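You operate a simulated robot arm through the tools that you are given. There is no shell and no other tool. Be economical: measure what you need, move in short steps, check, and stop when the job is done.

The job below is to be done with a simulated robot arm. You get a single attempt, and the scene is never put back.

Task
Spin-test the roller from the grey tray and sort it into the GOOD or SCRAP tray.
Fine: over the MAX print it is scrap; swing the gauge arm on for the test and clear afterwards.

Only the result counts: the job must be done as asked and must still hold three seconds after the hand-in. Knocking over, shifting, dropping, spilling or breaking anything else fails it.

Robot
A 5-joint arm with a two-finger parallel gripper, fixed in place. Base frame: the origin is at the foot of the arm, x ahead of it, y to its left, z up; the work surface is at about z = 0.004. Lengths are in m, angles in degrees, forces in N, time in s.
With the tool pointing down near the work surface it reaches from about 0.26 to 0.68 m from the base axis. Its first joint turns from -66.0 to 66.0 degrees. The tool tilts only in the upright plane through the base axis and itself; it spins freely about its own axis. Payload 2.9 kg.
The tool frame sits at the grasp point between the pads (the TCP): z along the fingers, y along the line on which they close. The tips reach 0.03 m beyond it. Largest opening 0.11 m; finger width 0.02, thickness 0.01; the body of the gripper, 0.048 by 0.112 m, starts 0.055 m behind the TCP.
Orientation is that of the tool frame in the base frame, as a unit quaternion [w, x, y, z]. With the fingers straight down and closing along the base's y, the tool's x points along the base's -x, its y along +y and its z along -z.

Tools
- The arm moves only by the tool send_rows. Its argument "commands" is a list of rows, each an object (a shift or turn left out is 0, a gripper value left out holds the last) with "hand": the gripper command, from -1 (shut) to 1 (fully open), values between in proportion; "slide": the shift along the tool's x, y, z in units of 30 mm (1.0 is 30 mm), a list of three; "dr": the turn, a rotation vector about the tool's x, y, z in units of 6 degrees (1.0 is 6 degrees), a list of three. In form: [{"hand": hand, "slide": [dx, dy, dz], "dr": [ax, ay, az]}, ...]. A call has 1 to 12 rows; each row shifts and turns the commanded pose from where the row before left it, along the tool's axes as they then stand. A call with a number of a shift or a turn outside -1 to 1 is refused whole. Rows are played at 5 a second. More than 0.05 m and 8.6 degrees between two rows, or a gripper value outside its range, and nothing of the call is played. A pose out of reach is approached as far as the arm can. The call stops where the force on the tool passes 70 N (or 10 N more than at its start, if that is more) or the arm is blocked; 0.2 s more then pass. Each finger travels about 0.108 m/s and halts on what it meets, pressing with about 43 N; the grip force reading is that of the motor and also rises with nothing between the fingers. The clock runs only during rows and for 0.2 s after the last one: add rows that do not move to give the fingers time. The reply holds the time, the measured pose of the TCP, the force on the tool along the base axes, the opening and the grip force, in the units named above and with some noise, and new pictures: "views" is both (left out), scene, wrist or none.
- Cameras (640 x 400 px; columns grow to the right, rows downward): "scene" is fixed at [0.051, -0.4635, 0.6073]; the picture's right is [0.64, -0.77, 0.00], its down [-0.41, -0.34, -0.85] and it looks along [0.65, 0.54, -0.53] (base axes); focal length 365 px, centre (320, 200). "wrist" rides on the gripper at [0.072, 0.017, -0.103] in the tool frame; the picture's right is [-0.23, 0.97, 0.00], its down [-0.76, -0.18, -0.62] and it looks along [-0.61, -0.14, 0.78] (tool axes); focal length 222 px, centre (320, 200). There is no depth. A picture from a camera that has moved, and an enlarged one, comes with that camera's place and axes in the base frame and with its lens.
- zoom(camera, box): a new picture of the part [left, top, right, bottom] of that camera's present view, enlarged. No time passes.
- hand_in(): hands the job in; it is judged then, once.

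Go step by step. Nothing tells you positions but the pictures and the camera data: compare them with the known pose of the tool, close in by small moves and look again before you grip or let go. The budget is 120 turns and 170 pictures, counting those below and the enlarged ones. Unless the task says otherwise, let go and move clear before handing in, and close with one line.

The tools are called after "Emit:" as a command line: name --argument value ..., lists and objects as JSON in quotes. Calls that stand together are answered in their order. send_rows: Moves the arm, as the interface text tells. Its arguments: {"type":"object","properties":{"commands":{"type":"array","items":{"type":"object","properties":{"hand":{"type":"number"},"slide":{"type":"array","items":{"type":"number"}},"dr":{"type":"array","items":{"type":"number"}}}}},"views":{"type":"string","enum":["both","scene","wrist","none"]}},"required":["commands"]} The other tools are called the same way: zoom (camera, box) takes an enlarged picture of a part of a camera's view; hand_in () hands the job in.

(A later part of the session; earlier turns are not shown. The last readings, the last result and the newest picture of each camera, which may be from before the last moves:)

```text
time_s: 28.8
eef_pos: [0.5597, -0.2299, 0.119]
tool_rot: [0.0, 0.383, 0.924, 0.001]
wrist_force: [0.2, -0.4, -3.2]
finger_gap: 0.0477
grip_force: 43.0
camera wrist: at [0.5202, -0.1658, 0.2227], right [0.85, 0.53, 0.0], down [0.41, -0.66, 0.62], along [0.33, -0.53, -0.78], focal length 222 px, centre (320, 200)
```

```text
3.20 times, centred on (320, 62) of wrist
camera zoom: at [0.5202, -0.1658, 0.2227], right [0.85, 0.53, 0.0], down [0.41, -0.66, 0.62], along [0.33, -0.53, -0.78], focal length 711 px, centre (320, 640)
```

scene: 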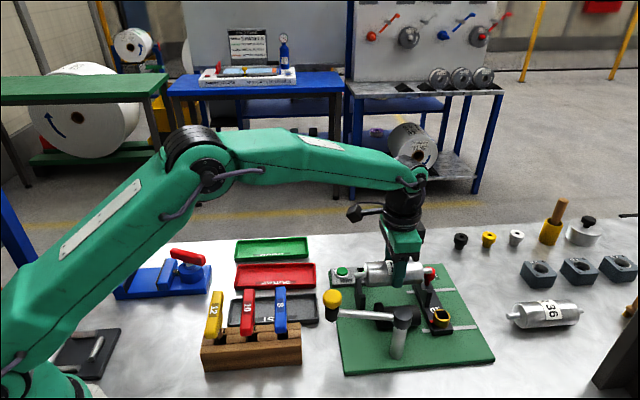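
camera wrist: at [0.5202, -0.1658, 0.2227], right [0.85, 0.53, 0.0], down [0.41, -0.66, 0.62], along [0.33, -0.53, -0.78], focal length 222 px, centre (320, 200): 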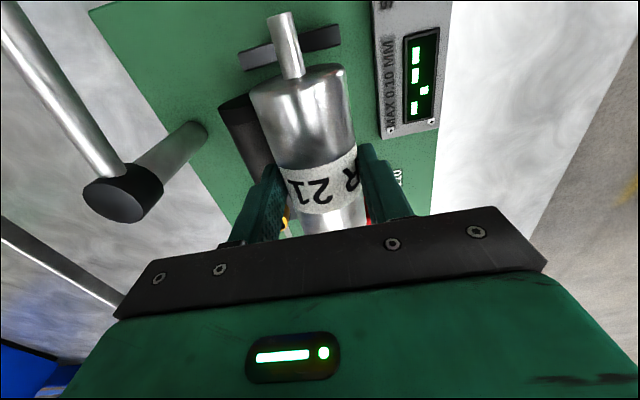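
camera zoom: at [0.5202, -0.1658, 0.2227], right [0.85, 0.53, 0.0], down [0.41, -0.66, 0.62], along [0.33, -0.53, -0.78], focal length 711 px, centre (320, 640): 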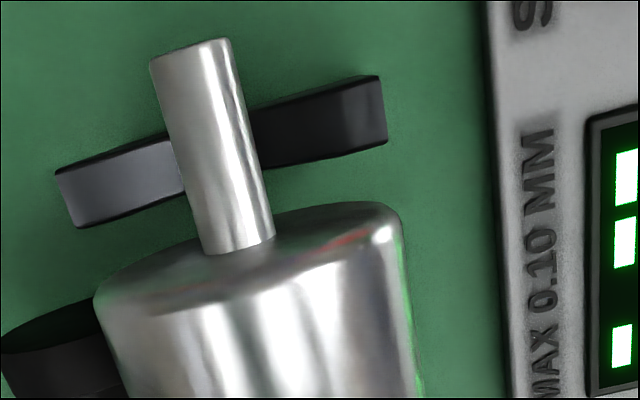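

Alignment looks good in both directions; I'll shift 1 mm along the axis and lower carefully to near contact.

Emit:
send_rows --commands '[{"slide": [-0.04, 0, 0.4]}, {"slide": [0, 0, 0.4]}, {}]'

Emit:
zoom --camera "scene" --box '[340, 240, 460, 330]'

Emit:
zoom --camera "wrist" --box '[220, 0, 420, 125]'

```text
time_s: 29.6
eef_pos: [0.5611, -0.2303, 0.0965]
tool_rot: [0.0, 0.383, 0.924, 0.0]
wrist_force: [0.2, -0.9, -3.1]
finger_gap: 0.0481
grip_force: 43.1
camera wrist: at [0.5212, -0.1662, 0.1984], right [0.85, 0.53, 0.0], down [0.41, -0.66, 0.62], along [0.33, -0.53, -0.78], focal length 222 px, centre (320, 200)
```

scene: 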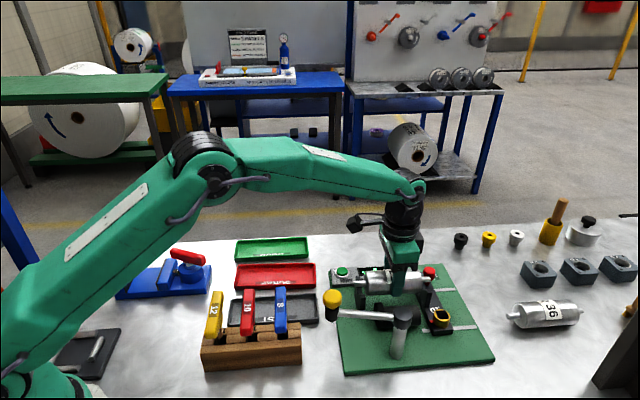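
wrist: 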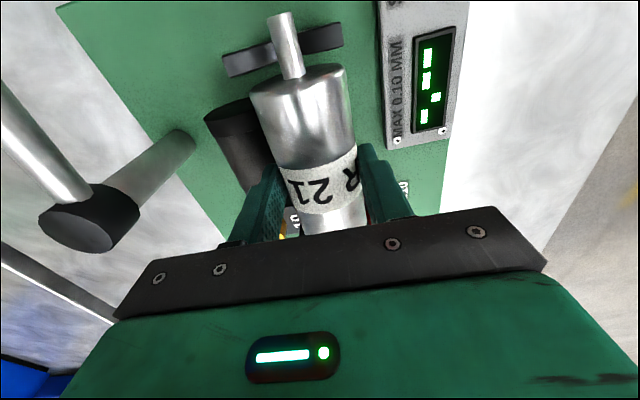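

```text
4.44 times, centred on (400, 285) of scene
camera zoom: at [0.051, -0.4635, 0.6073], right [0.64, -0.77, 0.0], down [-0.41, -0.34, -0.85], along [0.65, 0.54, -0.53], focal length 1621 px, centre (-36, -178)
```

zoom: 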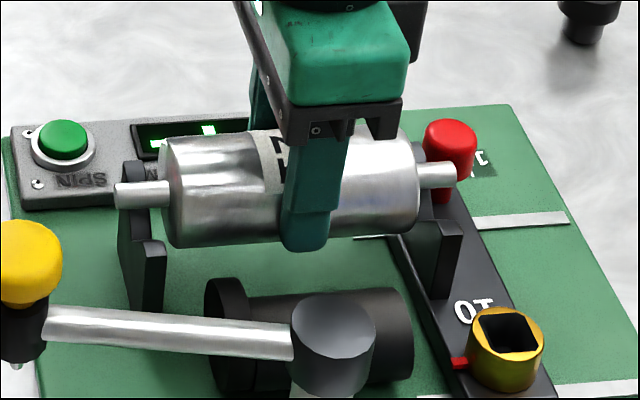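

```text
3.20 times, centred on (320, 62) of wrist
camera zoom: at [0.5212, -0.1662, 0.1984], right [0.85, 0.53, 0.0], down [0.41, -0.66, 0.62], along [0.33, -0.53, -0.78], focal length 711 px, centre (320, 640)
```

zoom: 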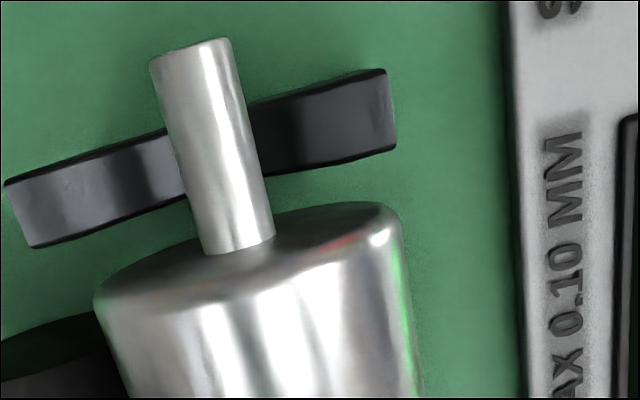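

The roller sits about 3 mm off the V centre on the far side; I'll correct that and step down watching the force.

Emit:
send_rows --commands '[{"slide": [0, -0.09, 0]}, {"slide": [0, 0, 0.1]}, {"slide": [0, 0, 0.1]}, {}]' --views "none"

Emit:
zoom --camera "scene" --box '[340, 240, 460, 330]'

Emit:
zoom --camera "wrist" --box '[220, 0, 420, 125]'

```text
time_s: 30.6
eef_pos: [0.5587, -0.2329, 0.0888]
tool_rot: [0.0, 0.383, 0.924, 0.0]
wrist_force: [0.4, 0.0, -3.1]
finger_gap: 0.0476
grip_force: 43.0
```

```text
4.44 times, centred on (400, 285) of scene
camera zoom: at [0.051, -0.4635, 0.6073], right [0.64, -0.77, 0.0], down [-0.41, -0.34, -0.85], along [0.65, 0.54, -0.53], focal length 1621 px, centre (-36, -178)
```

zoom: 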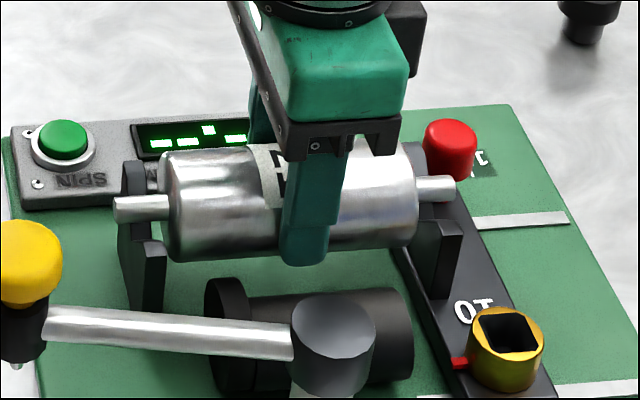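

```text
3.20 times, centred on (320, 62) of wrist
camera zoom: at [0.5189, -0.1678, 0.1925], right [0.85, 0.53, 0.0], down [0.41, -0.66, 0.62], along [0.33, -0.53, -0.78], focal length 711 px, centre (320, 640)
```

zoom: 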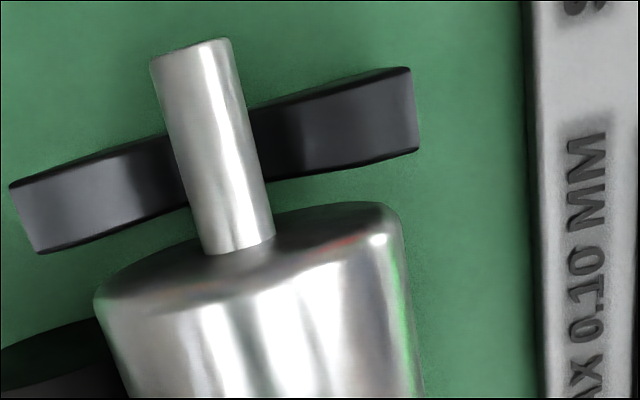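

Still free, with a little gap left above the motor. Continuing down in 1.5 mm steps.

Emit:
send_rows --commands '[{"slide": [0, -0.03, 0.05]}, {"slide": [0, 0, 0.05]}, {}]' --views "none"

Emit:
zoom --camera "scene" --box '[370, 265, 450, 325]'

```text
time_s: 31.4
eef_pos: [0.5565, -0.2319, 0.0863]
tool_rot: [0.001, 0.383, 0.924, 0.001]
wrist_force: [0.3, 0.1, -3.0]
finger_gap: 0.048
grip_force: 42.9
```

```text
6.67 times, centred on (410, 295) of scene
camera zoom: at [0.051, -0.4635, 0.6073], right [0.64, -0.77, 0.0], down [-0.41, -0.34, -0.85], along [0.65, 0.54, -0.53], focal length 2432 px, centre (-280, -433)
```

zoom: 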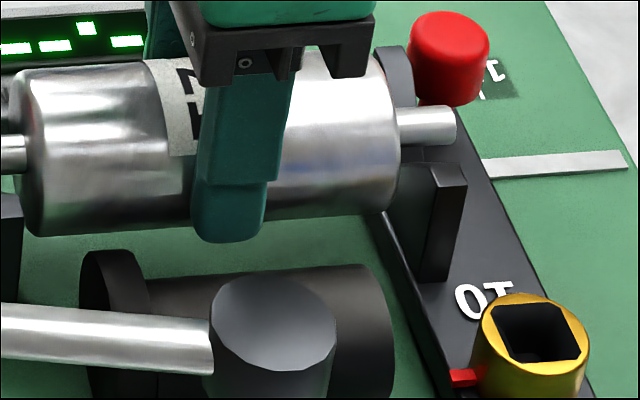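

There's more clearance over the motor than I estimated. Continuing down until the rests take the weight.

Emit:
send_rows --commands '[{"slide": [-0.03, 0, 0.07]}, {"slide": [0, 0, 0.07]}, {}]' --views "none"

Emit:
zoom --camera "scene" --box '[340, 265, 450, 325]'

```text
time_s: 32.2
eef_pos: [0.5588, -0.233, 0.0825]
tool_rot: [0.0, 0.383, 0.924, 0.0]
wrist_force: [0.1, -1.0, -3.1]
finger_gap: 0.0479
grip_force: 42.5
```

```text
5.82 times, centred on (395, 295) of scene
camera zoom: at [0.051, -0.4635, 0.6073], right [0.64, -0.77, 0.0], down [-0.41, -0.34, -0.85], along [0.65, 0.54, -0.53], focal length 2122 px, centre (-116, -353)
```

zoom: 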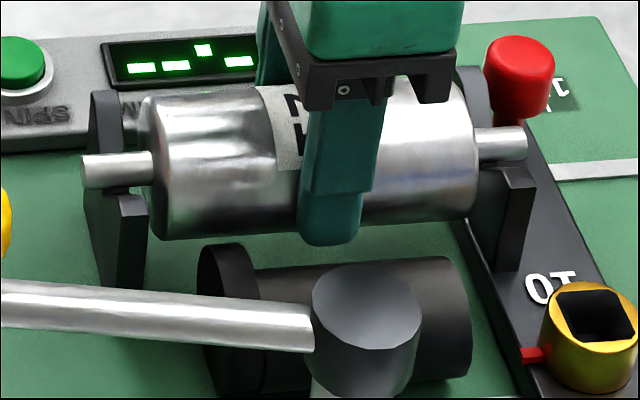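

Emit:
send_rows --commands '[{"slide": [0, 0, 0.07]}, {"slide": [0, 0, 0.07]}, {}]' --views "none"

Emit:
zoom --camera "scene" --box '[340, 265, 450, 325]'

```text
time_s: 33.0
eef_pos: [0.5586, -0.2341, 0.0799]
tool_rot: [0.001, 0.382, 0.924, 0.0]
wrist_force: [-0.1, 0.5, 2.1]
finger_gap: 0.0481
grip_force: 42.8
```

```text
5.82 times, centred on (395, 295) of scene
camera zoom: at [0.0509, -0.4635, 0.6073], right [0.64, -0.77, 0.0], down [-0.41, -0.34, -0.85], along [0.65, 0.54, -0.53], focal length 2122 px, centre (-116, -353)
```

zoom: 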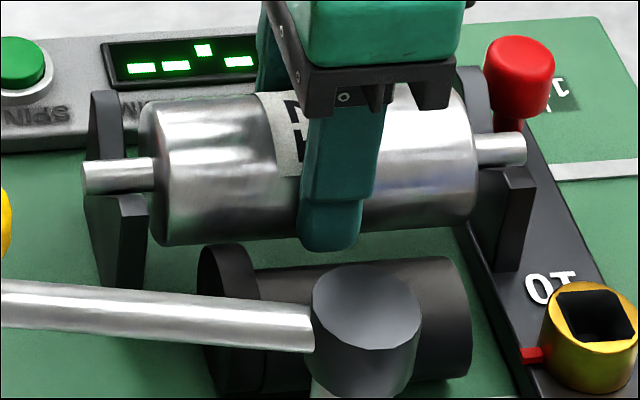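

Force now shows the rests carry the roller. Opening only slightly (about 4 mm each side) and checking.

Emit:
send_rows --commands '[{"hand": -0.1}, {"hand": -0.05}, {"hand": 0.0}, {"hand": 0.02}, {}, {}]'

Emit:
zoom --camera "scene" --box '[340, 265, 450, 325]'

Emit:
zoom --camera "wrist" --box '[200, 0, 440, 200]'

```text
time_s: 34.4
eef_pos: [0.5578, -0.2328, 0.0784]
tool_rot: [-0.001, 0.383, 0.924, 0.0]
wrist_force: [-0.3, 0.3, 0.5]
finger_gap: 0.0556
grip_force: 0.2
camera wrist: at [0.519, -0.1695, 0.1817], right [0.85, 0.53, 0.0], down [0.41, -0.66, 0.62], along [0.33, -0.53, -0.78], focal length 222 px, centre (320, 200)
```

scene: 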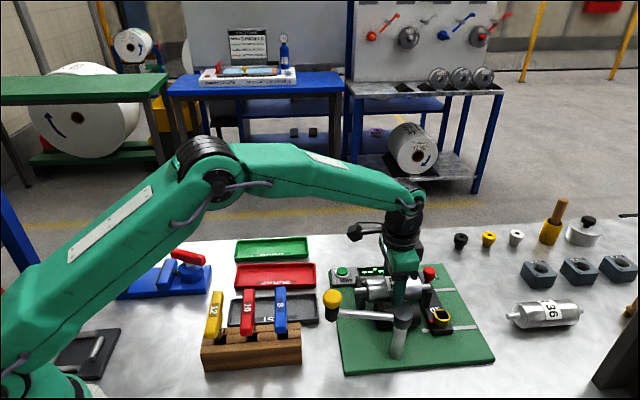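
wrist: 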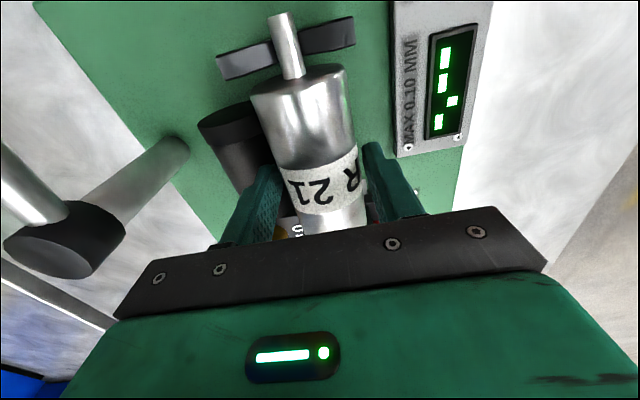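

```text
5.82 times, centred on (395, 295) of scene
camera zoom: at [0.051, -0.4635, 0.6073], right [0.64, -0.77, 0.0], down [-0.41, -0.34, -0.85], along [0.65, 0.54, -0.53], focal length 2122 px, centre (-116, -353)
```

zoom: 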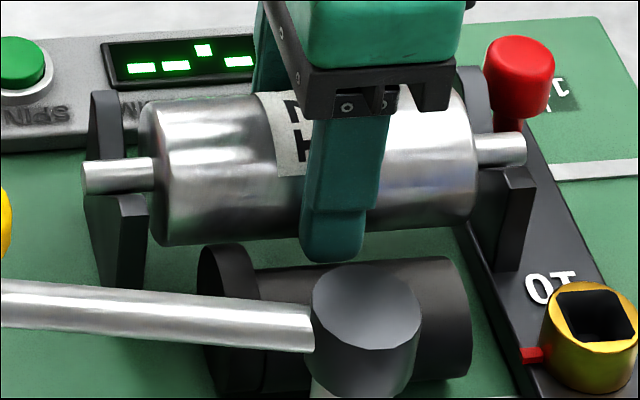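

```text
2.00 times, centred on (320, 100) of wrist
camera zoom: at [0.519, -0.1695, 0.1817], right [0.85, 0.53, 0.0], down [0.41, -0.66, 0.62], along [0.33, -0.53, -0.78], focal length 444 px, centre (320, 400)
```

zoom: 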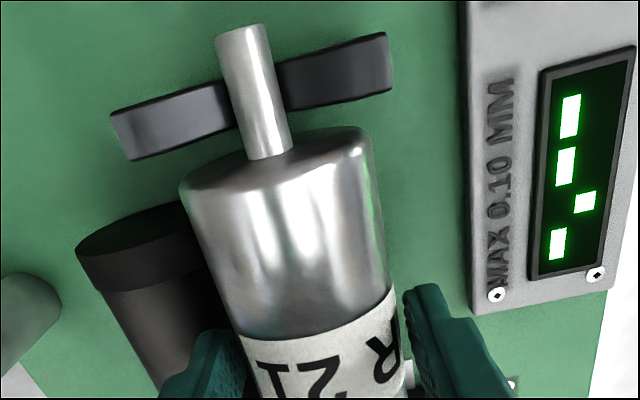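

The roller rests in both Vs. Lifting the gripper clear and moving back for a look at the gauge knob.

Emit:
send_rows --commands '[{"slide": [0, 0, -0.3]}, {"slide": [0, 0, -0.5]}, {"slide": [0, 0, -0.8]}, {"slide": [0, 0, -0.9]}, {"slide": [0, 0, -0.9]}, {"slide": [0, 0, -0.9]}, {"slide": [0.5, -0.8, -0.5]}, {"slide": [0.9, -0.8, 0]}, {"slide": [0.9, -0.8, 0]}, {"slide": [0.9, -0.8, 0]}, {}]'

Emit:
zoom --camera "scene" --box '[320, 250, 450, 350]'

Emit:
zoom --camera "wrist" --box '[200, 0, 440, 200]'

```text
time_s: 36.8
eef_pos: [0.4226, -0.2336, 0.2217]
tool_rot: [0.001, 0.383, 0.924, 0.0]
wrist_force: [-0.1, 0.2, -0.2]
finger_gap: 0.056
grip_force: 0.1
camera wrist: at [0.383, -0.1688, 0.3247], right [0.85, 0.53, 0.0], down [0.41, -0.66, 0.62], along [0.33, -0.53, -0.78], focal length 222 px, centre (320, 200)
```

scene: 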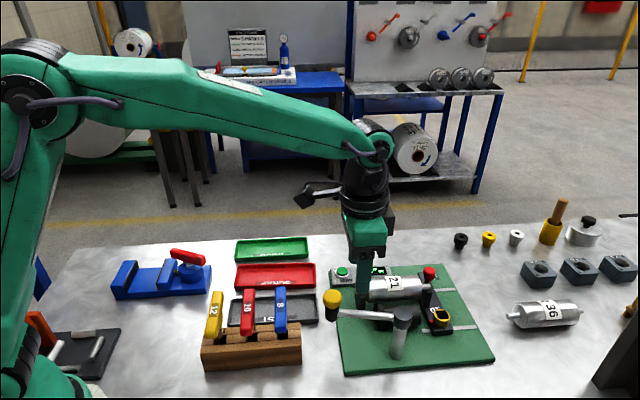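
wrist: 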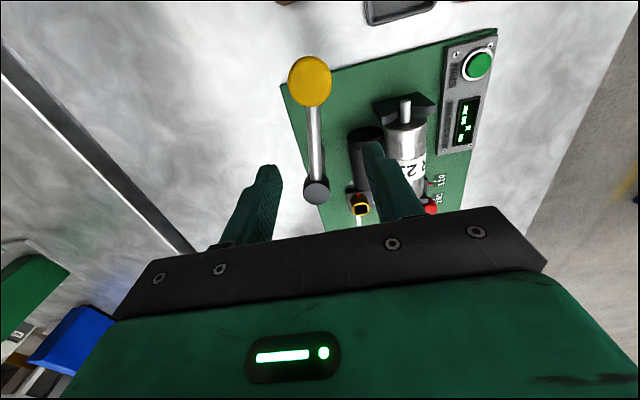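

```text
4.00 times, centred on (385, 300) of scene
camera zoom: at [0.0509, -0.4635, 0.6073], right [0.64, -0.77, 0.0], down [-0.41, -0.34, -0.85], along [0.65, 0.54, -0.53], focal length 1459 px, centre (60, -200)
```

zoom: 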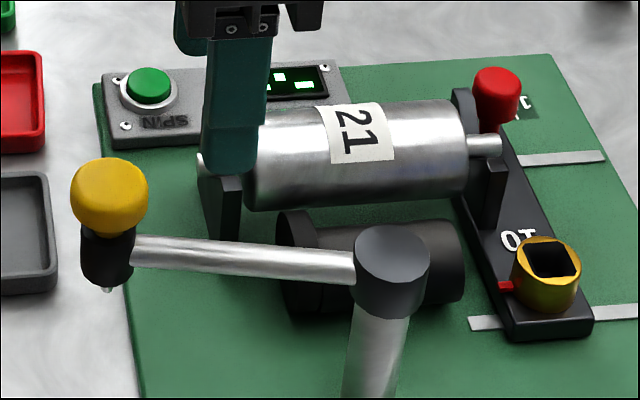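

```text
2.00 times, centred on (320, 100) of wrist
camera zoom: at [0.383, -0.1688, 0.3247], right [0.85, 0.53, 0.0], down [0.41, -0.66, 0.62], along [0.33, -0.53, -0.78], focal length 444 px, centre (320, 400)
```

zoom: 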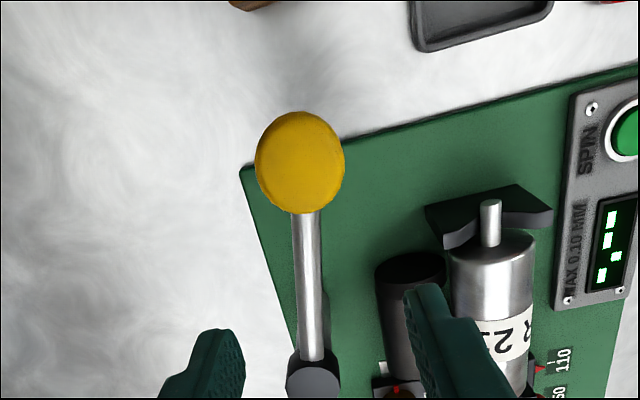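

The roller is seated. The gauge knob is at about (0.395, −0.201), pivot at (0.458, −0.298), radius about 0.116 m. I'll position over the knob with the fingers square to the arm.

Emit:
send_rows --commands '[{"hand": 0.27, "slide": [0.71, 0.05, 0]}, {"slide": [0.71, 0.05, 0]}, {"dr": [0, 0, 1]}, {"dr": [0, 0, 0.92], "slide": [0, 0, 0.6]}, {"slide": [0, 0, 0.5]}, {}]'

Emit:
zoom --camera "scene" --box '[280, 220, 410, 340]'

```text
time_s: 38.2
eef_pos: [0.3947, -0.2013, 0.1893]
tool_rot: [0.0, 0.474, 0.881, 0.0]
wrist_force: [0.0, 0.8, 0.3]
finger_gap: 0.0701
grip_force: 0.0
camera wrist: at [0.369, -0.1305, 0.292], right [0.94, 0.35, 0.0], down [0.27, -0.73, 0.62], along [0.22, -0.58, -0.78], focal length 222 px, centre (320, 200)
```

scene: 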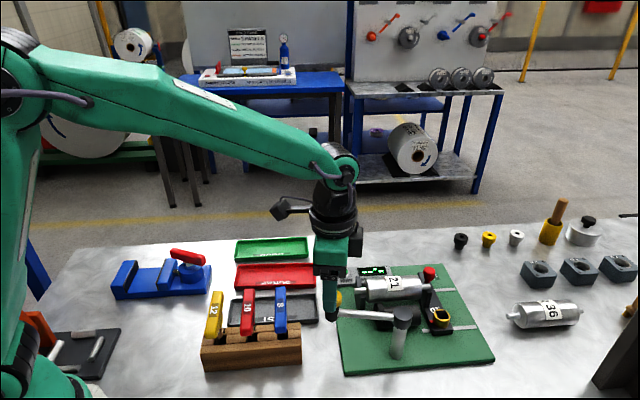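
wrist: 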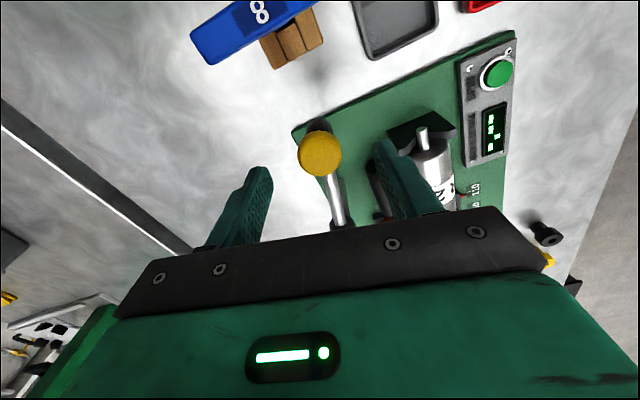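

```text
3.33 times, centred on (345, 280) of scene
camera zoom: at [0.051, -0.4635, 0.6073], right [0.64, -0.77, 0.0], down [-0.41, -0.34, -0.85], along [0.65, 0.54, -0.53], focal length 1216 px, centre (237, -67)
```

zoom: 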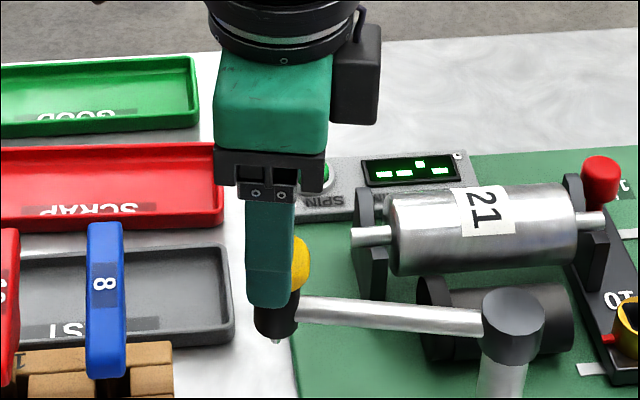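

The knob is centred between the fingers. Descending and gripping it.

Emit:
send_rows --commands '[{"slide": [0, 0, 0.65]}, {"slide": [0, 0, 0.65]}, {}, {"hand": 0.0}, {"hand": -0.3}, {"hand": -1}, {}, {}]'

Emit:
zoom --camera "scene" --box '[280, 220, 410, 340]'

```text
time_s: 40.0
eef_pos: [0.3945, -0.2013, 0.1505]
tool_rot: [0.0, 0.474, 0.88, 0.0]
wrist_force: [-0.3, 0.1, -1.1]
finger_gap: 0.0321
grip_force: 45.4
camera wrist: at [0.3684, -0.1306, 0.2536], right [0.94, 0.35, 0.0], down [0.27, -0.73, 0.62], along [0.22, -0.58, -0.78], focal length 222 px, centre (320, 200)
```

scene: 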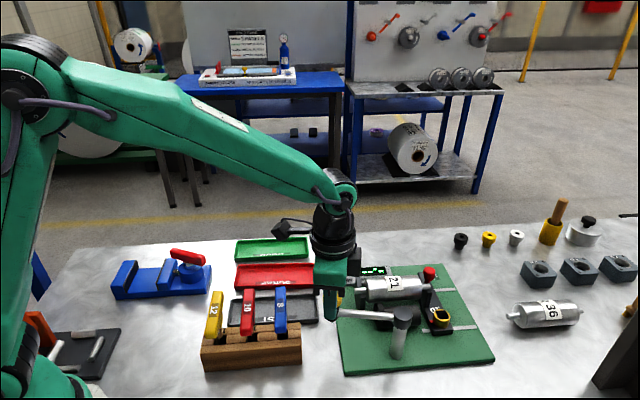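
wrist: 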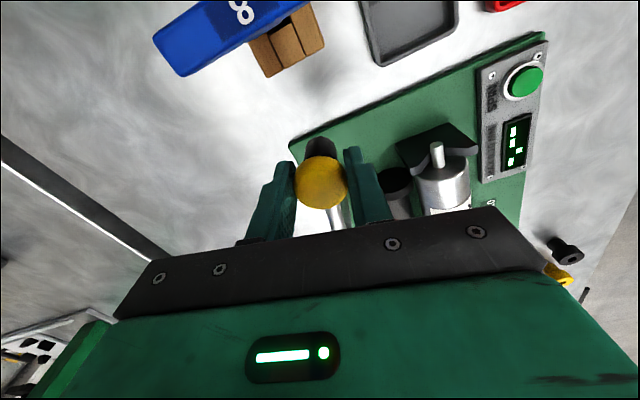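

```text
3.33 times, centred on (345, 280) of scene
camera zoom: at [0.051, -0.4635, 0.6073], right [0.64, -0.77, 0.0], down [-0.41, -0.34, -0.85], along [0.65, 0.54, -0.53], focal length 1216 px, centre (237, -67)
```

zoom: 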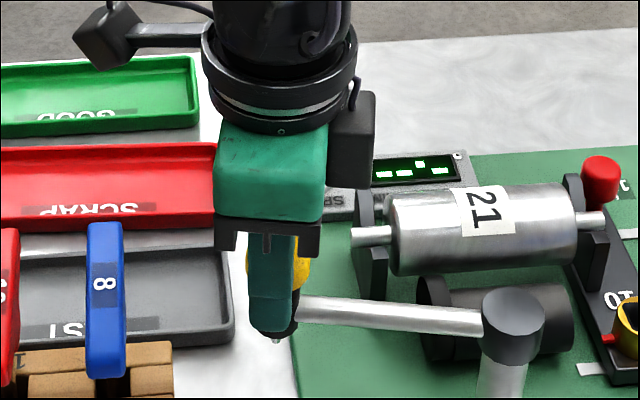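

The knob is held. Swinging the first 36° along the arc.

Emit:
send_rows --commands '[{"slide": [-0.021, 0.403, 0], "dr": [0, 0, 1]}, {"slide": [-0.021, 0.403, 0], "dr": [0, 0, 1]}, {"slide": [-0.021, 0.403, 0], "dr": [0, 0, 1]}, {"slide": [-0.021, 0.403, 0], "dr": [0, 0, 1]}, {"slide": [-0.021, 0.403, 0], "dr": [0, 0, 1]}, {"slide": [-0.021, 0.403, 0], "dr": [0, 0, 1]}, {}]'

Emit:
zoom --camera "scene" --box '[300, 220, 450, 340]'

```text
time_s: 41.6
eef_pos: [0.4642, -0.1814, 0.1497]
tool_rot: [0.0, 0.723, 0.691, 0.0]
wrist_force: [-4.7, 24.8, 10.7]
finger_gap: 0.0321
grip_force: 45.4
camera wrist: at [0.4839, -0.1091, 0.2535], right [0.96, -0.27, 0.0], down [-0.21, -0.75, 0.62], along [-0.17, -0.6, -0.78], focal length 222 px, centre (320, 200)
```

scene: 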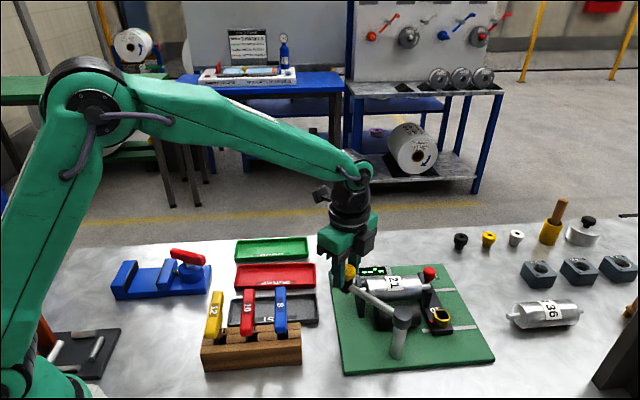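
wrist: 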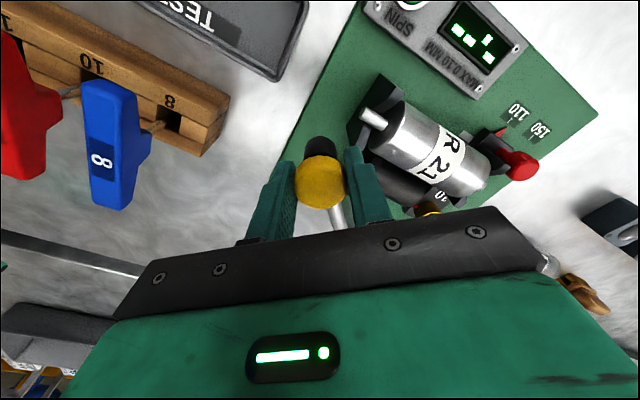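

```text
3.33 times, centred on (375, 280) of scene
camera zoom: at [0.0509, -0.4635, 0.6074], right [0.64, -0.77, 0.0], down [-0.41, -0.34, -0.85], along [0.65, 0.54, -0.53], focal length 1216 px, centre (137, -67)
```

zoom: 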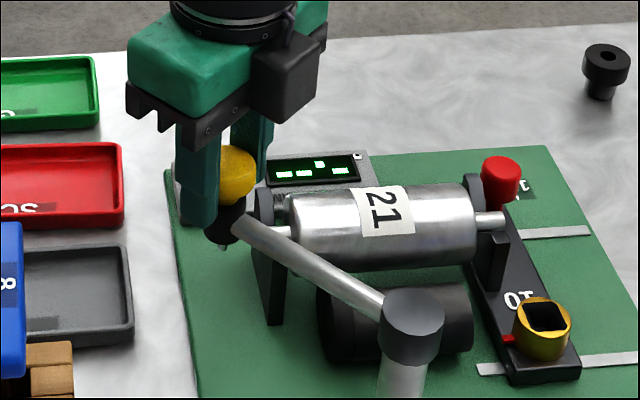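

The arc is slightly off: 25 N is pulling outward. I'll ease outward a little and see whether the force drops.

Emit:
send_rows --commands '[{"slide": [0.08, 0, 0]}, {}]' --views "none"

```text
time_s: 42.2
eef_pos: [0.4638, -0.1825, 0.1517]
tool_rot: [0.002, 0.724, 0.69, 0.001]
wrist_force: [0.4, -7.0, 2.6]
finger_gap: 0.032
grip_force: 45.0
```

The force is nearly gone. Continuing in short arcs with a corrected radius.

Emit:
send_rows --commands '[{"slide": [-0.028, 0.403, 0], "dr": [0, 0, 1]}, {"slide": [-0.013, 0.403, 0], "dr": [0, 0, 1]}, {"slide": [-0.013, 0.403, 0], "dr": [0, 0, 1]}, {}]'

Emit:
zoom --camera "scene" --box '[310, 230, 440, 330]'

```text
time_s: 43.2
eef_pos: [0.4988, -0.1878, 0.1509]
tool_rot: [0.0, 0.823, 0.568, -0.001]
wrist_force: [-8.3, -15.5, 6.0]
finger_gap: 0.0317
grip_force: 44.7
camera wrist: at [0.5404, -0.1248, 0.2535], right [0.83, -0.56, 0.0], down [-0.44, -0.65, 0.62], along [-0.35, -0.52, -0.78], focal length 222 px, centre (320, 200)
```

scene: 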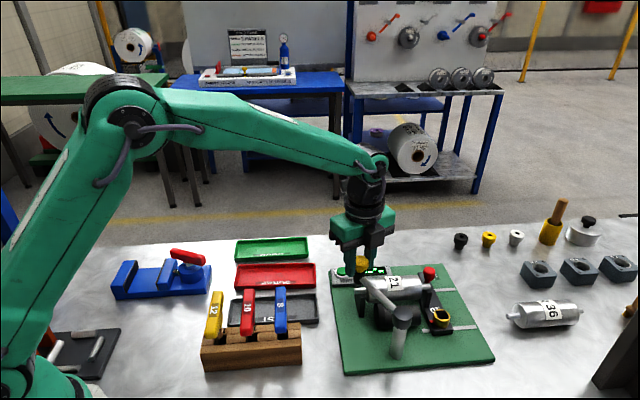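
wrist: 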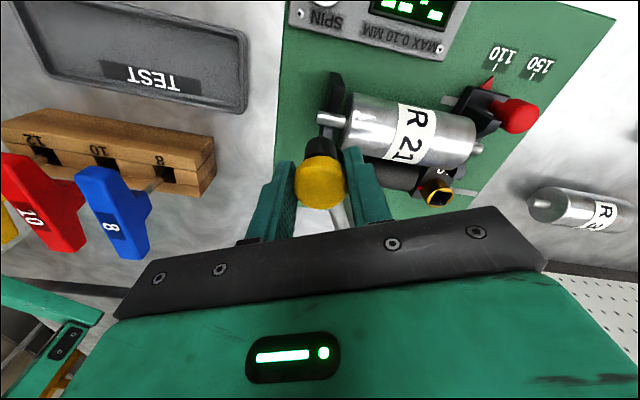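

```text
4.00 times, centred on (375, 280) of scene
camera zoom: at [0.0509, -0.4635, 0.6073], right [0.64, -0.77, 0.0], down [-0.41, -0.34, -0.85], along [0.65, 0.54, -0.53], focal length 1459 px, centre (100, -120)
```

zoom: 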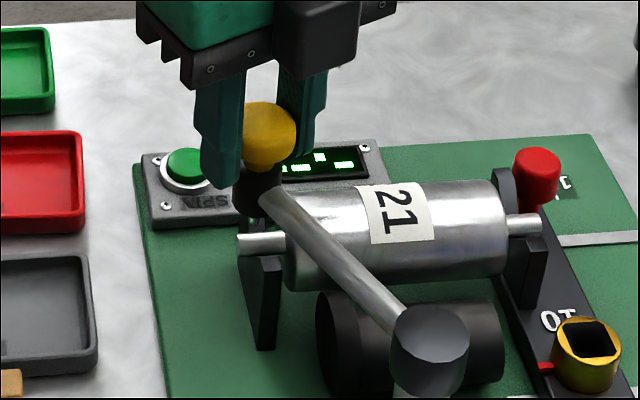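

Emit:
send_rows --commands '[{"slide": [-0.06, 0.403, 0], "dr": [0, 0, 1]}, {"slide": [-0.025, 0.403, 0], "dr": [0, 0, 1]}, {}]'

Emit:
zoom --camera "scene" --box '[310, 230, 440, 330]'

```text
time_s: 44.0
eef_pos: [0.5209, -0.197, 0.1505]
tool_rot: [0.001, 0.877, 0.481, 0.001]
wrist_force: [4.7, 13.0, 5.6]
finger_gap: 0.0321
grip_force: 44.9
camera wrist: at [0.5743, -0.1443, 0.2535], right [0.7, -0.71, 0.0], down [-0.56, -0.55, 0.62], along [-0.44, -0.44, -0.78], focal length 222 px, centre (320, 200)
```

scene: 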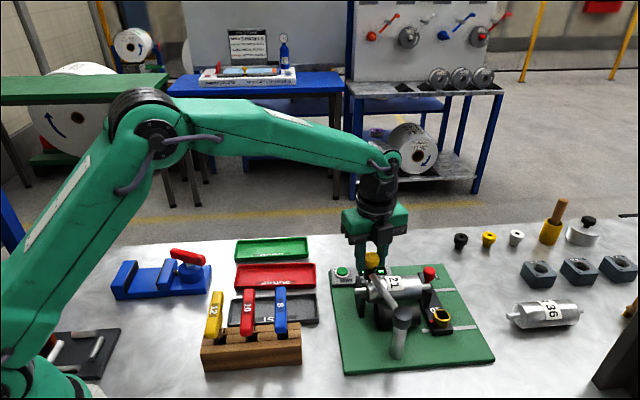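
wrist: 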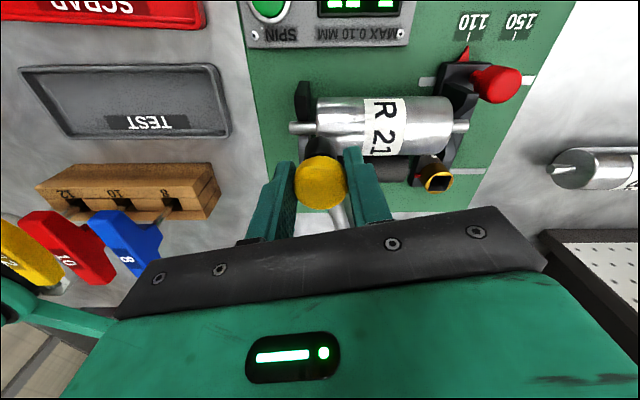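

```text
4.00 times, centred on (375, 280) of scene
camera zoom: at [0.051, -0.4635, 0.6073], right [0.64, -0.77, 0.0], down [-0.41, -0.34, -0.85], along [0.65, 0.54, -0.53], focal length 1459 px, centre (100, -120)
```

zoom: 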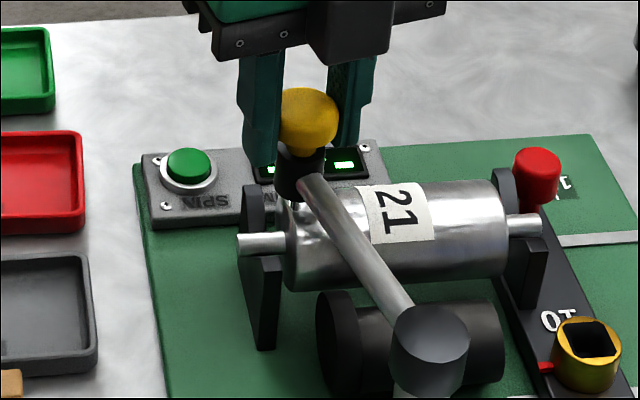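

The probe is now over the roller's end, and the roller is undisturbed. Two more steps to bring the arm square to the axis.

Emit:
send_rows --commands '[{"slide": [0.015, 0.403, 0], "dr": [0, 0, 1]}, {"slide": [-0.018, 0.403, 0], "dr": [0, 0, 1]}, {}]'

Emit:
zoom --camera "scene" --box '[310, 230, 440, 330]'

```text
time_s: 44.8
eef_pos: [0.5421, -0.2115, 0.1516]
tool_rot: [0.002, 0.922, 0.387, 0.001]
wrist_force: [14.7, 21.3, 3.6]
finger_gap: 0.0316
grip_force: 45.0
camera wrist: at [0.6037, -0.1708, 0.2536], right [0.54, -0.84, 0.0], down [-0.66, -0.42, 0.62], along [-0.52, -0.33, -0.78], focal length 222 px, centre (320, 200)
```

scene: 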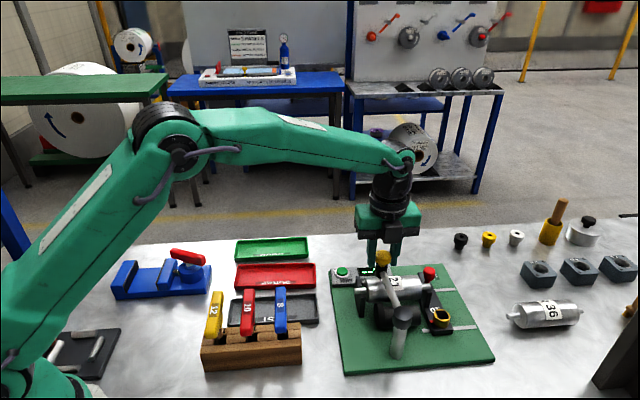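
wrist: 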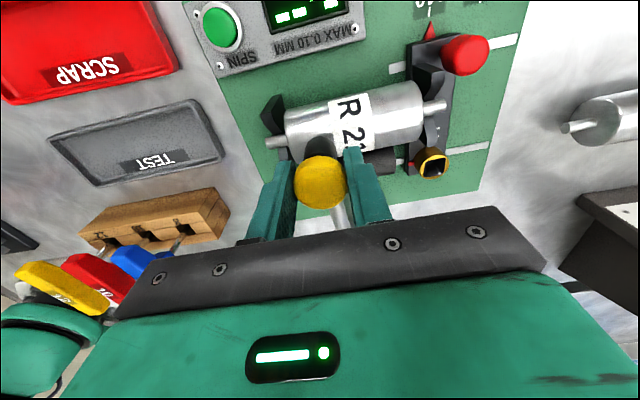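

```text
4.00 times, centred on (375, 280) of scene
camera zoom: at [0.051, -0.4635, 0.6073], right [0.64, -0.77, 0.0], down [-0.41, -0.34, -0.85], along [0.65, 0.54, -0.53], focal length 1459 px, centre (100, -120)
```

zoom: 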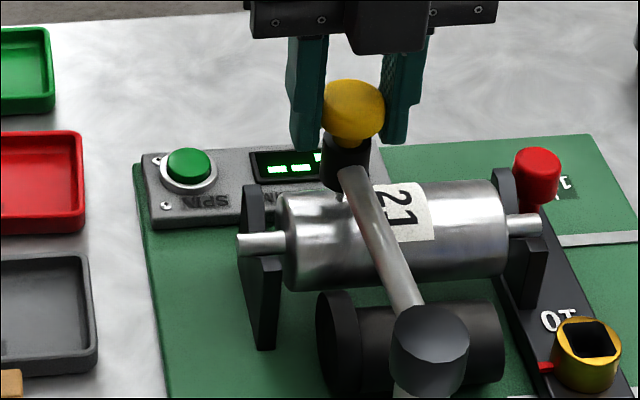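

The probe is over the top of the roller with the arm square to it. I'll relax the radial strain, then release the knob and lift.

Emit:
send_rows --commands '[{"slide": [0.06, 0.02, 0]}, {}, {}]' --views "none"

Emit:
zoom --camera "wrist" --box '[240, 60, 460, 220]'

```text
time_s: 45.6
eef_pos: [0.5412, -0.2123, 0.1508]
tool_rot: [0.0, 0.922, 0.386, 0.0]
wrist_force: [4.1, 11.6, 7.9]
finger_gap: 0.0321
grip_force: 45.1
```

```text
2.50 times, centred on (350, 140) of wrist
camera zoom: at [0.6043, -0.1714, 0.2535], right [0.53, -0.85, 0.0], down [-0.66, -0.42, 0.62], along [-0.53, -0.33, -0.78], focal length 555 px, centre (245, 350)
```

zoom: 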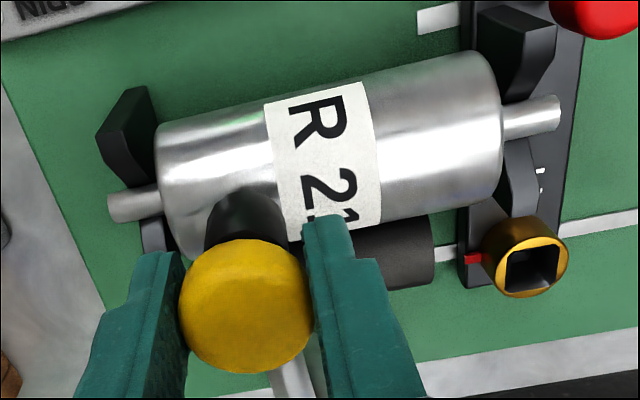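

Emit:
send_rows --commands '[{"slide": [0.03, 0, 0]}, {}, {"hand": -0.3}, {"hand": -0.1}, {"hand": 0.15}, {}, {"slide": [0, 0, -0.5]}, {"slide": [0, 0, -0.9]}, {"slide": [0, 0, -0.9]}, {}]'

Emit:
zoom --camera "scene" --box '[330, 240, 450, 330]'

Emit:
zoom --camera "wrist" --box '[200, 0, 440, 200]'

```text
time_s: 47.8
eef_pos: [0.5429, -0.2107, 0.2203]
tool_rot: [0.0, 0.922, 0.386, 0.0]
wrist_force: [0.0, -0.7, -0.5]
finger_gap: 0.0634
grip_force: 0.0
camera wrist: at [0.6052, -0.1706, 0.3224], right [0.53, -0.85, 0.0], down [-0.66, -0.42, 0.62], along [-0.53, -0.33, -0.78], focal length 222 px, centre (320, 200)
```

scene: 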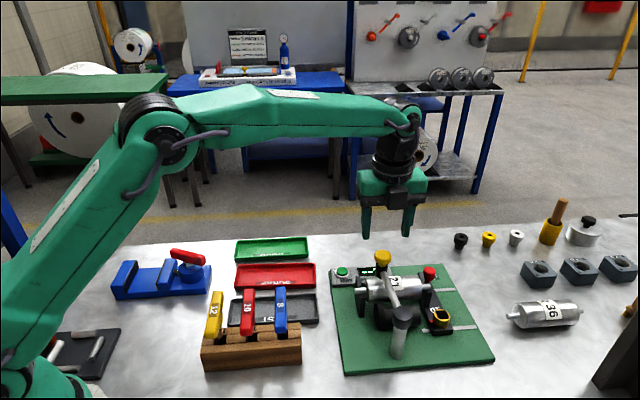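
wrist: 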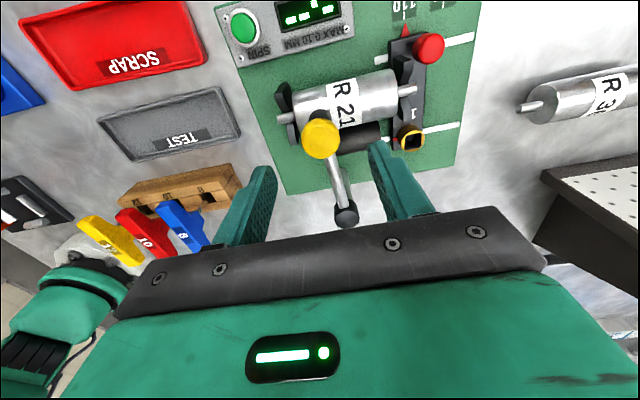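

```text
4.44 times, centred on (390, 285) of scene
camera zoom: at [0.051, -0.4635, 0.6073], right [0.64, -0.77, 0.0], down [-0.41, -0.34, -0.85], along [0.65, 0.54, -0.53], focal length 1621 px, centre (9, -178)
```

zoom: 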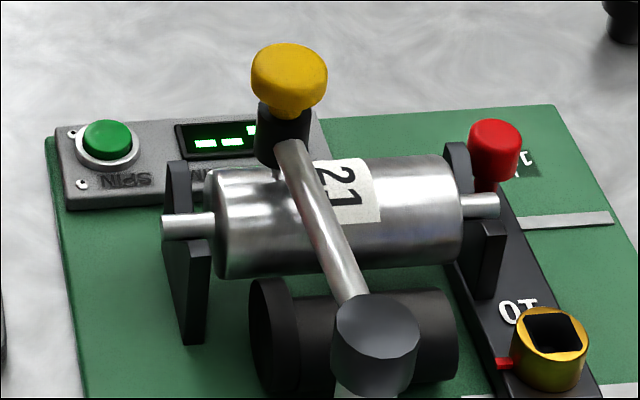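

```text
2.00 times, centred on (320, 100) of wrist
camera zoom: at [0.6052, -0.1706, 0.3224], right [0.53, -0.85, 0.0], down [-0.66, -0.42, 0.62], along [-0.53, -0.33, -0.78], focal length 444 px, centre (320, 400)
```

zoom: 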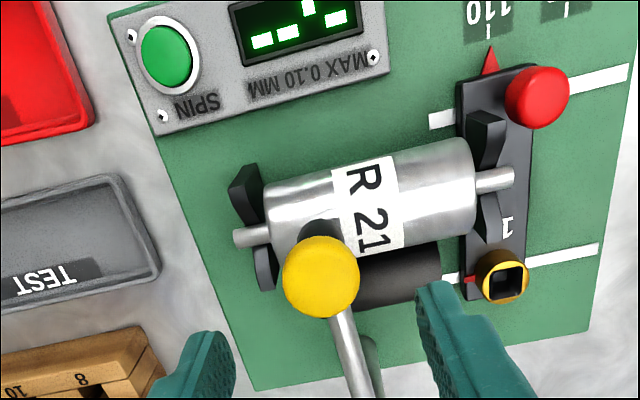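

The knob is directly above the roller axis. Next I'll close the fingers and go over the SPIN button at about (0.559, −0.105).

Emit:
send_rows --commands '[{"hand": -1, "slide": [0.72, -0.53, 0]}, {"slide": [0.72, -0.53, 0]}, {"slide": [0.72, -0.53, 0]}, {"slide": [0.71, -0.52, 0]}, {"slide": [0, 0, 0.9]}, {"slide": [0, 0, 0.9]}, {"slide": [0, 0, 0.9]}, {"slide": [0, 0, 0.9]}, {"slide": [0, 0, 0.7]}, {}]'

Emit:
zoom --camera "scene" --box '[310, 230, 430, 320]'

Emit:
zoom --camera "wrist" --box '[220, 60, 420, 220]'

```text
time_s: 50.0
eef_pos: [0.5584, -0.1047, 0.0898]
tool_rot: [0.0, 0.923, 0.386, 0.0]
wrist_force: [0.0, -0.2, -1.3]
finger_gap: 0.0002
grip_force: 37.7
camera wrist: at [0.6206, -0.0652, 0.1926], right [0.53, -0.85, 0.0], down [-0.66, -0.42, 0.62], along [-0.53, -0.33, -0.78], focal length 222 px, centre (320, 200)
```

scene: 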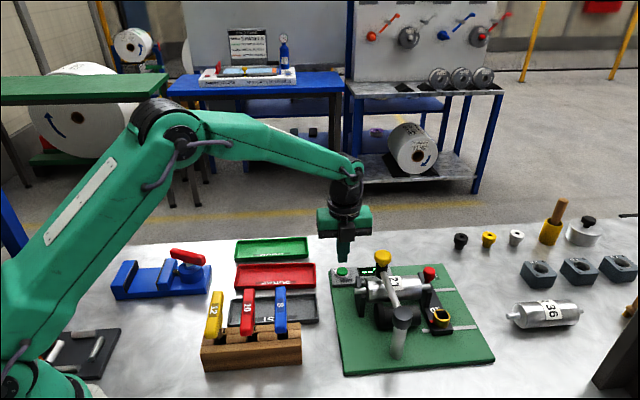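
wrist: 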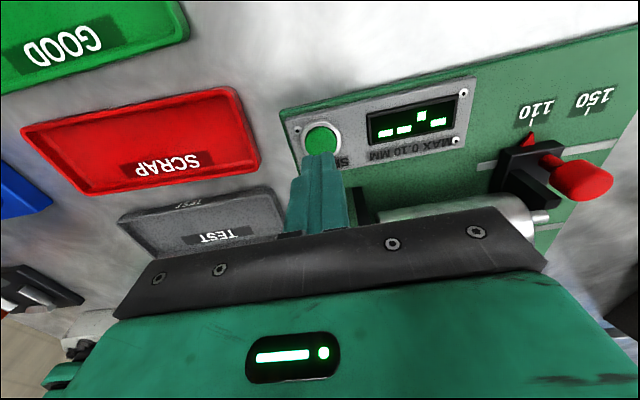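

```text
4.44 times, centred on (370, 275) of scene
camera zoom: at [0.051, -0.4635, 0.6073], right [0.64, -0.77, 0.0], down [-0.41, -0.34, -0.85], along [0.65, 0.54, -0.53], focal length 1621 px, centre (98, -133)
```

zoom: 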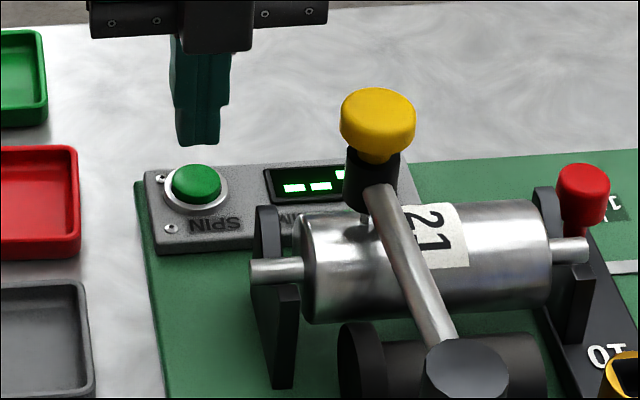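

```text
2.50 times, centred on (320, 140) of wrist
camera zoom: at [0.6206, -0.0652, 0.1926], right [0.53, -0.85, 0.0], down [-0.66, -0.42, 0.62], along [-0.53, -0.33, -0.78], focal length 555 px, centre (320, 350)
```

zoom: 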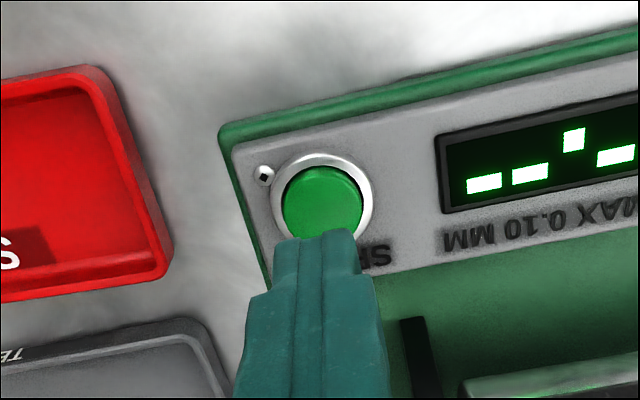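

Aligned within 3 mm. Correcting and stepping down onto the button.

Emit:
send_rows --commands '[{"slide": [0.09, 0, 0.3]}, {"slide": [0, 0, 0.3]}, {}]' --views "none"

Emit:
zoom --camera "scene" --box '[310, 230, 430, 320]'

```text
time_s: 50.8
eef_pos: [0.5591, -0.1039, 0.0708]
tool_rot: [0.0, 0.923, 0.386, 0.0]
wrist_force: [0.0, 0.1, -0.2]
finger_gap: 0.0
grip_force: 37.7
```

```text
4.44 times, centred on (370, 275) of scene
camera zoom: at [0.051, -0.4635, 0.6073], right [0.64, -0.77, 0.0], down [-0.41, -0.34, -0.85], along [0.65, 0.54, -0.53], focal length 1621 px, centre (98, -133)
```

zoom: 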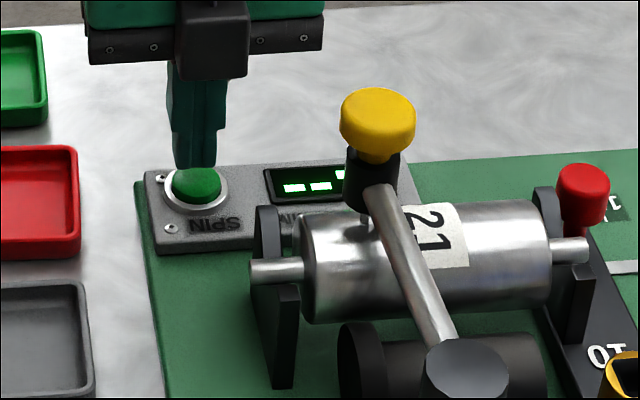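

Emit:
send_rows --commands '[{"slide": [0, 0, 0.1]}, {"slide": [0, 0, 0.1]}, {"slide": [0, 0, 0.1]}]' --views "wrist"

```text
time_s: 51.6
eef_pos: [0.5589, -0.1033, 0.063]
tool_rot: [0.0, 0.922, 0.386, 0.0]
wrist_force: [0.5, 0.5, -0.3]
finger_gap: 0.0001
grip_force: 38.1
camera wrist: at [0.6221, -0.0627, 0.1663], right [0.53, -0.85, 0.0], down [-0.66, -0.42, 0.62], along [-0.53, -0.33, -0.78], focal length 222 px, centre (320, 200)
```

wrist: 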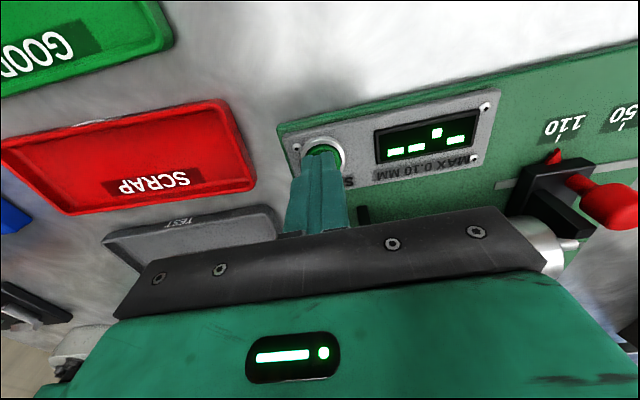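

Emit:
send_rows --commands '[{"slide": [0, 0, 0.08]}, {"slide": [0, 0, 0.08]}]' --views "wrist"

```text
time_s: 52.2
eef_pos: [0.5596, -0.1029, 0.0589]
tool_rot: [0.001, 0.923, 0.385, 0.001]
wrist_force: [-1.2, 0.0, 4.7]
finger_gap: 0.0002
grip_force: 38.2
camera wrist: at [0.6222, -0.0627, 0.1619], right [0.53, -0.85, 0.0], down [-0.66, -0.42, 0.62], along [-0.53, -0.33, -0.78], focal length 222 px, centre (320, 200)
```

wrist: 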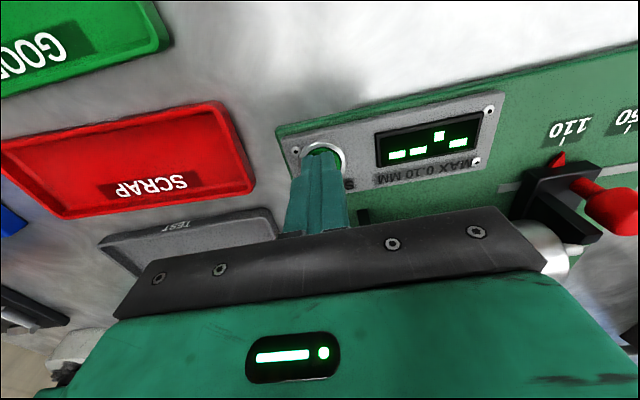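

Contact with the button (4.7 N). Pressing a bit further.

Emit:
send_rows --commands '[{"slide": [0, 0, 0.07]}, {"slide": [0, 0, 0.05]}]' --views "wrist"

```text
time_s: 52.8
eef_pos: [0.5596, -0.1037, 0.0551]
tool_rot: [0.0, 0.922, 0.386, 0.001]
wrist_force: [-5.5, 0.8, 16.0]
finger_gap: 0.0002
grip_force: 37.7
camera wrist: at [0.6223, -0.0627, 0.1591], right [0.53, -0.85, 0.0], down [-0.66, -0.42, 0.62], along [-0.52, -0.33, -0.78], focal length 222 px, centre (320, 200)
```

wrist: 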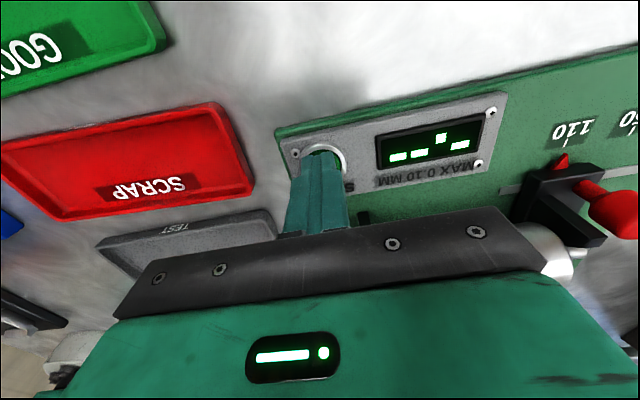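

Emit:
send_rows --commands '[{"slide": [0, 0, 0.03]}, {}, {}, {}]' --views "both"

```text
time_s: 53.8
eef_pos: [0.5595, -0.1037, 0.0542]
tool_rot: [0.001, 0.922, 0.386, 0.001]
wrist_force: [-3.1, 1.8, 20.6]
finger_gap: 0.0
grip_force: 37.7
camera wrist: at [0.6224, -0.0627, 0.1579], right [0.53, -0.85, 0.0], down [-0.66, -0.42, 0.62], along [-0.52, -0.33, -0.78], focal length 222 px, centre (320, 200)
```

scene: 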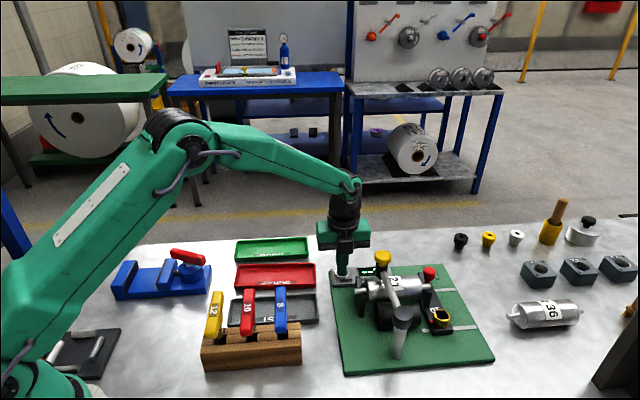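
wrist: 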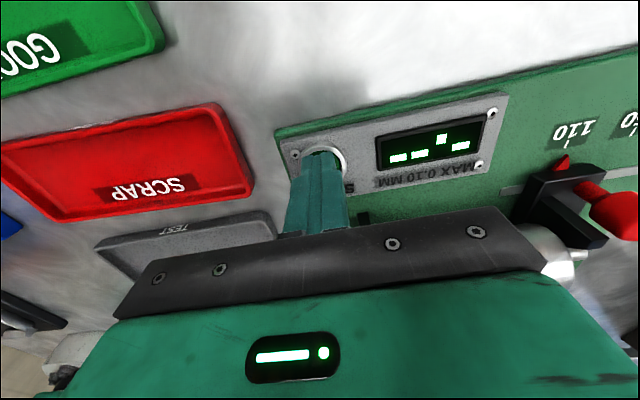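

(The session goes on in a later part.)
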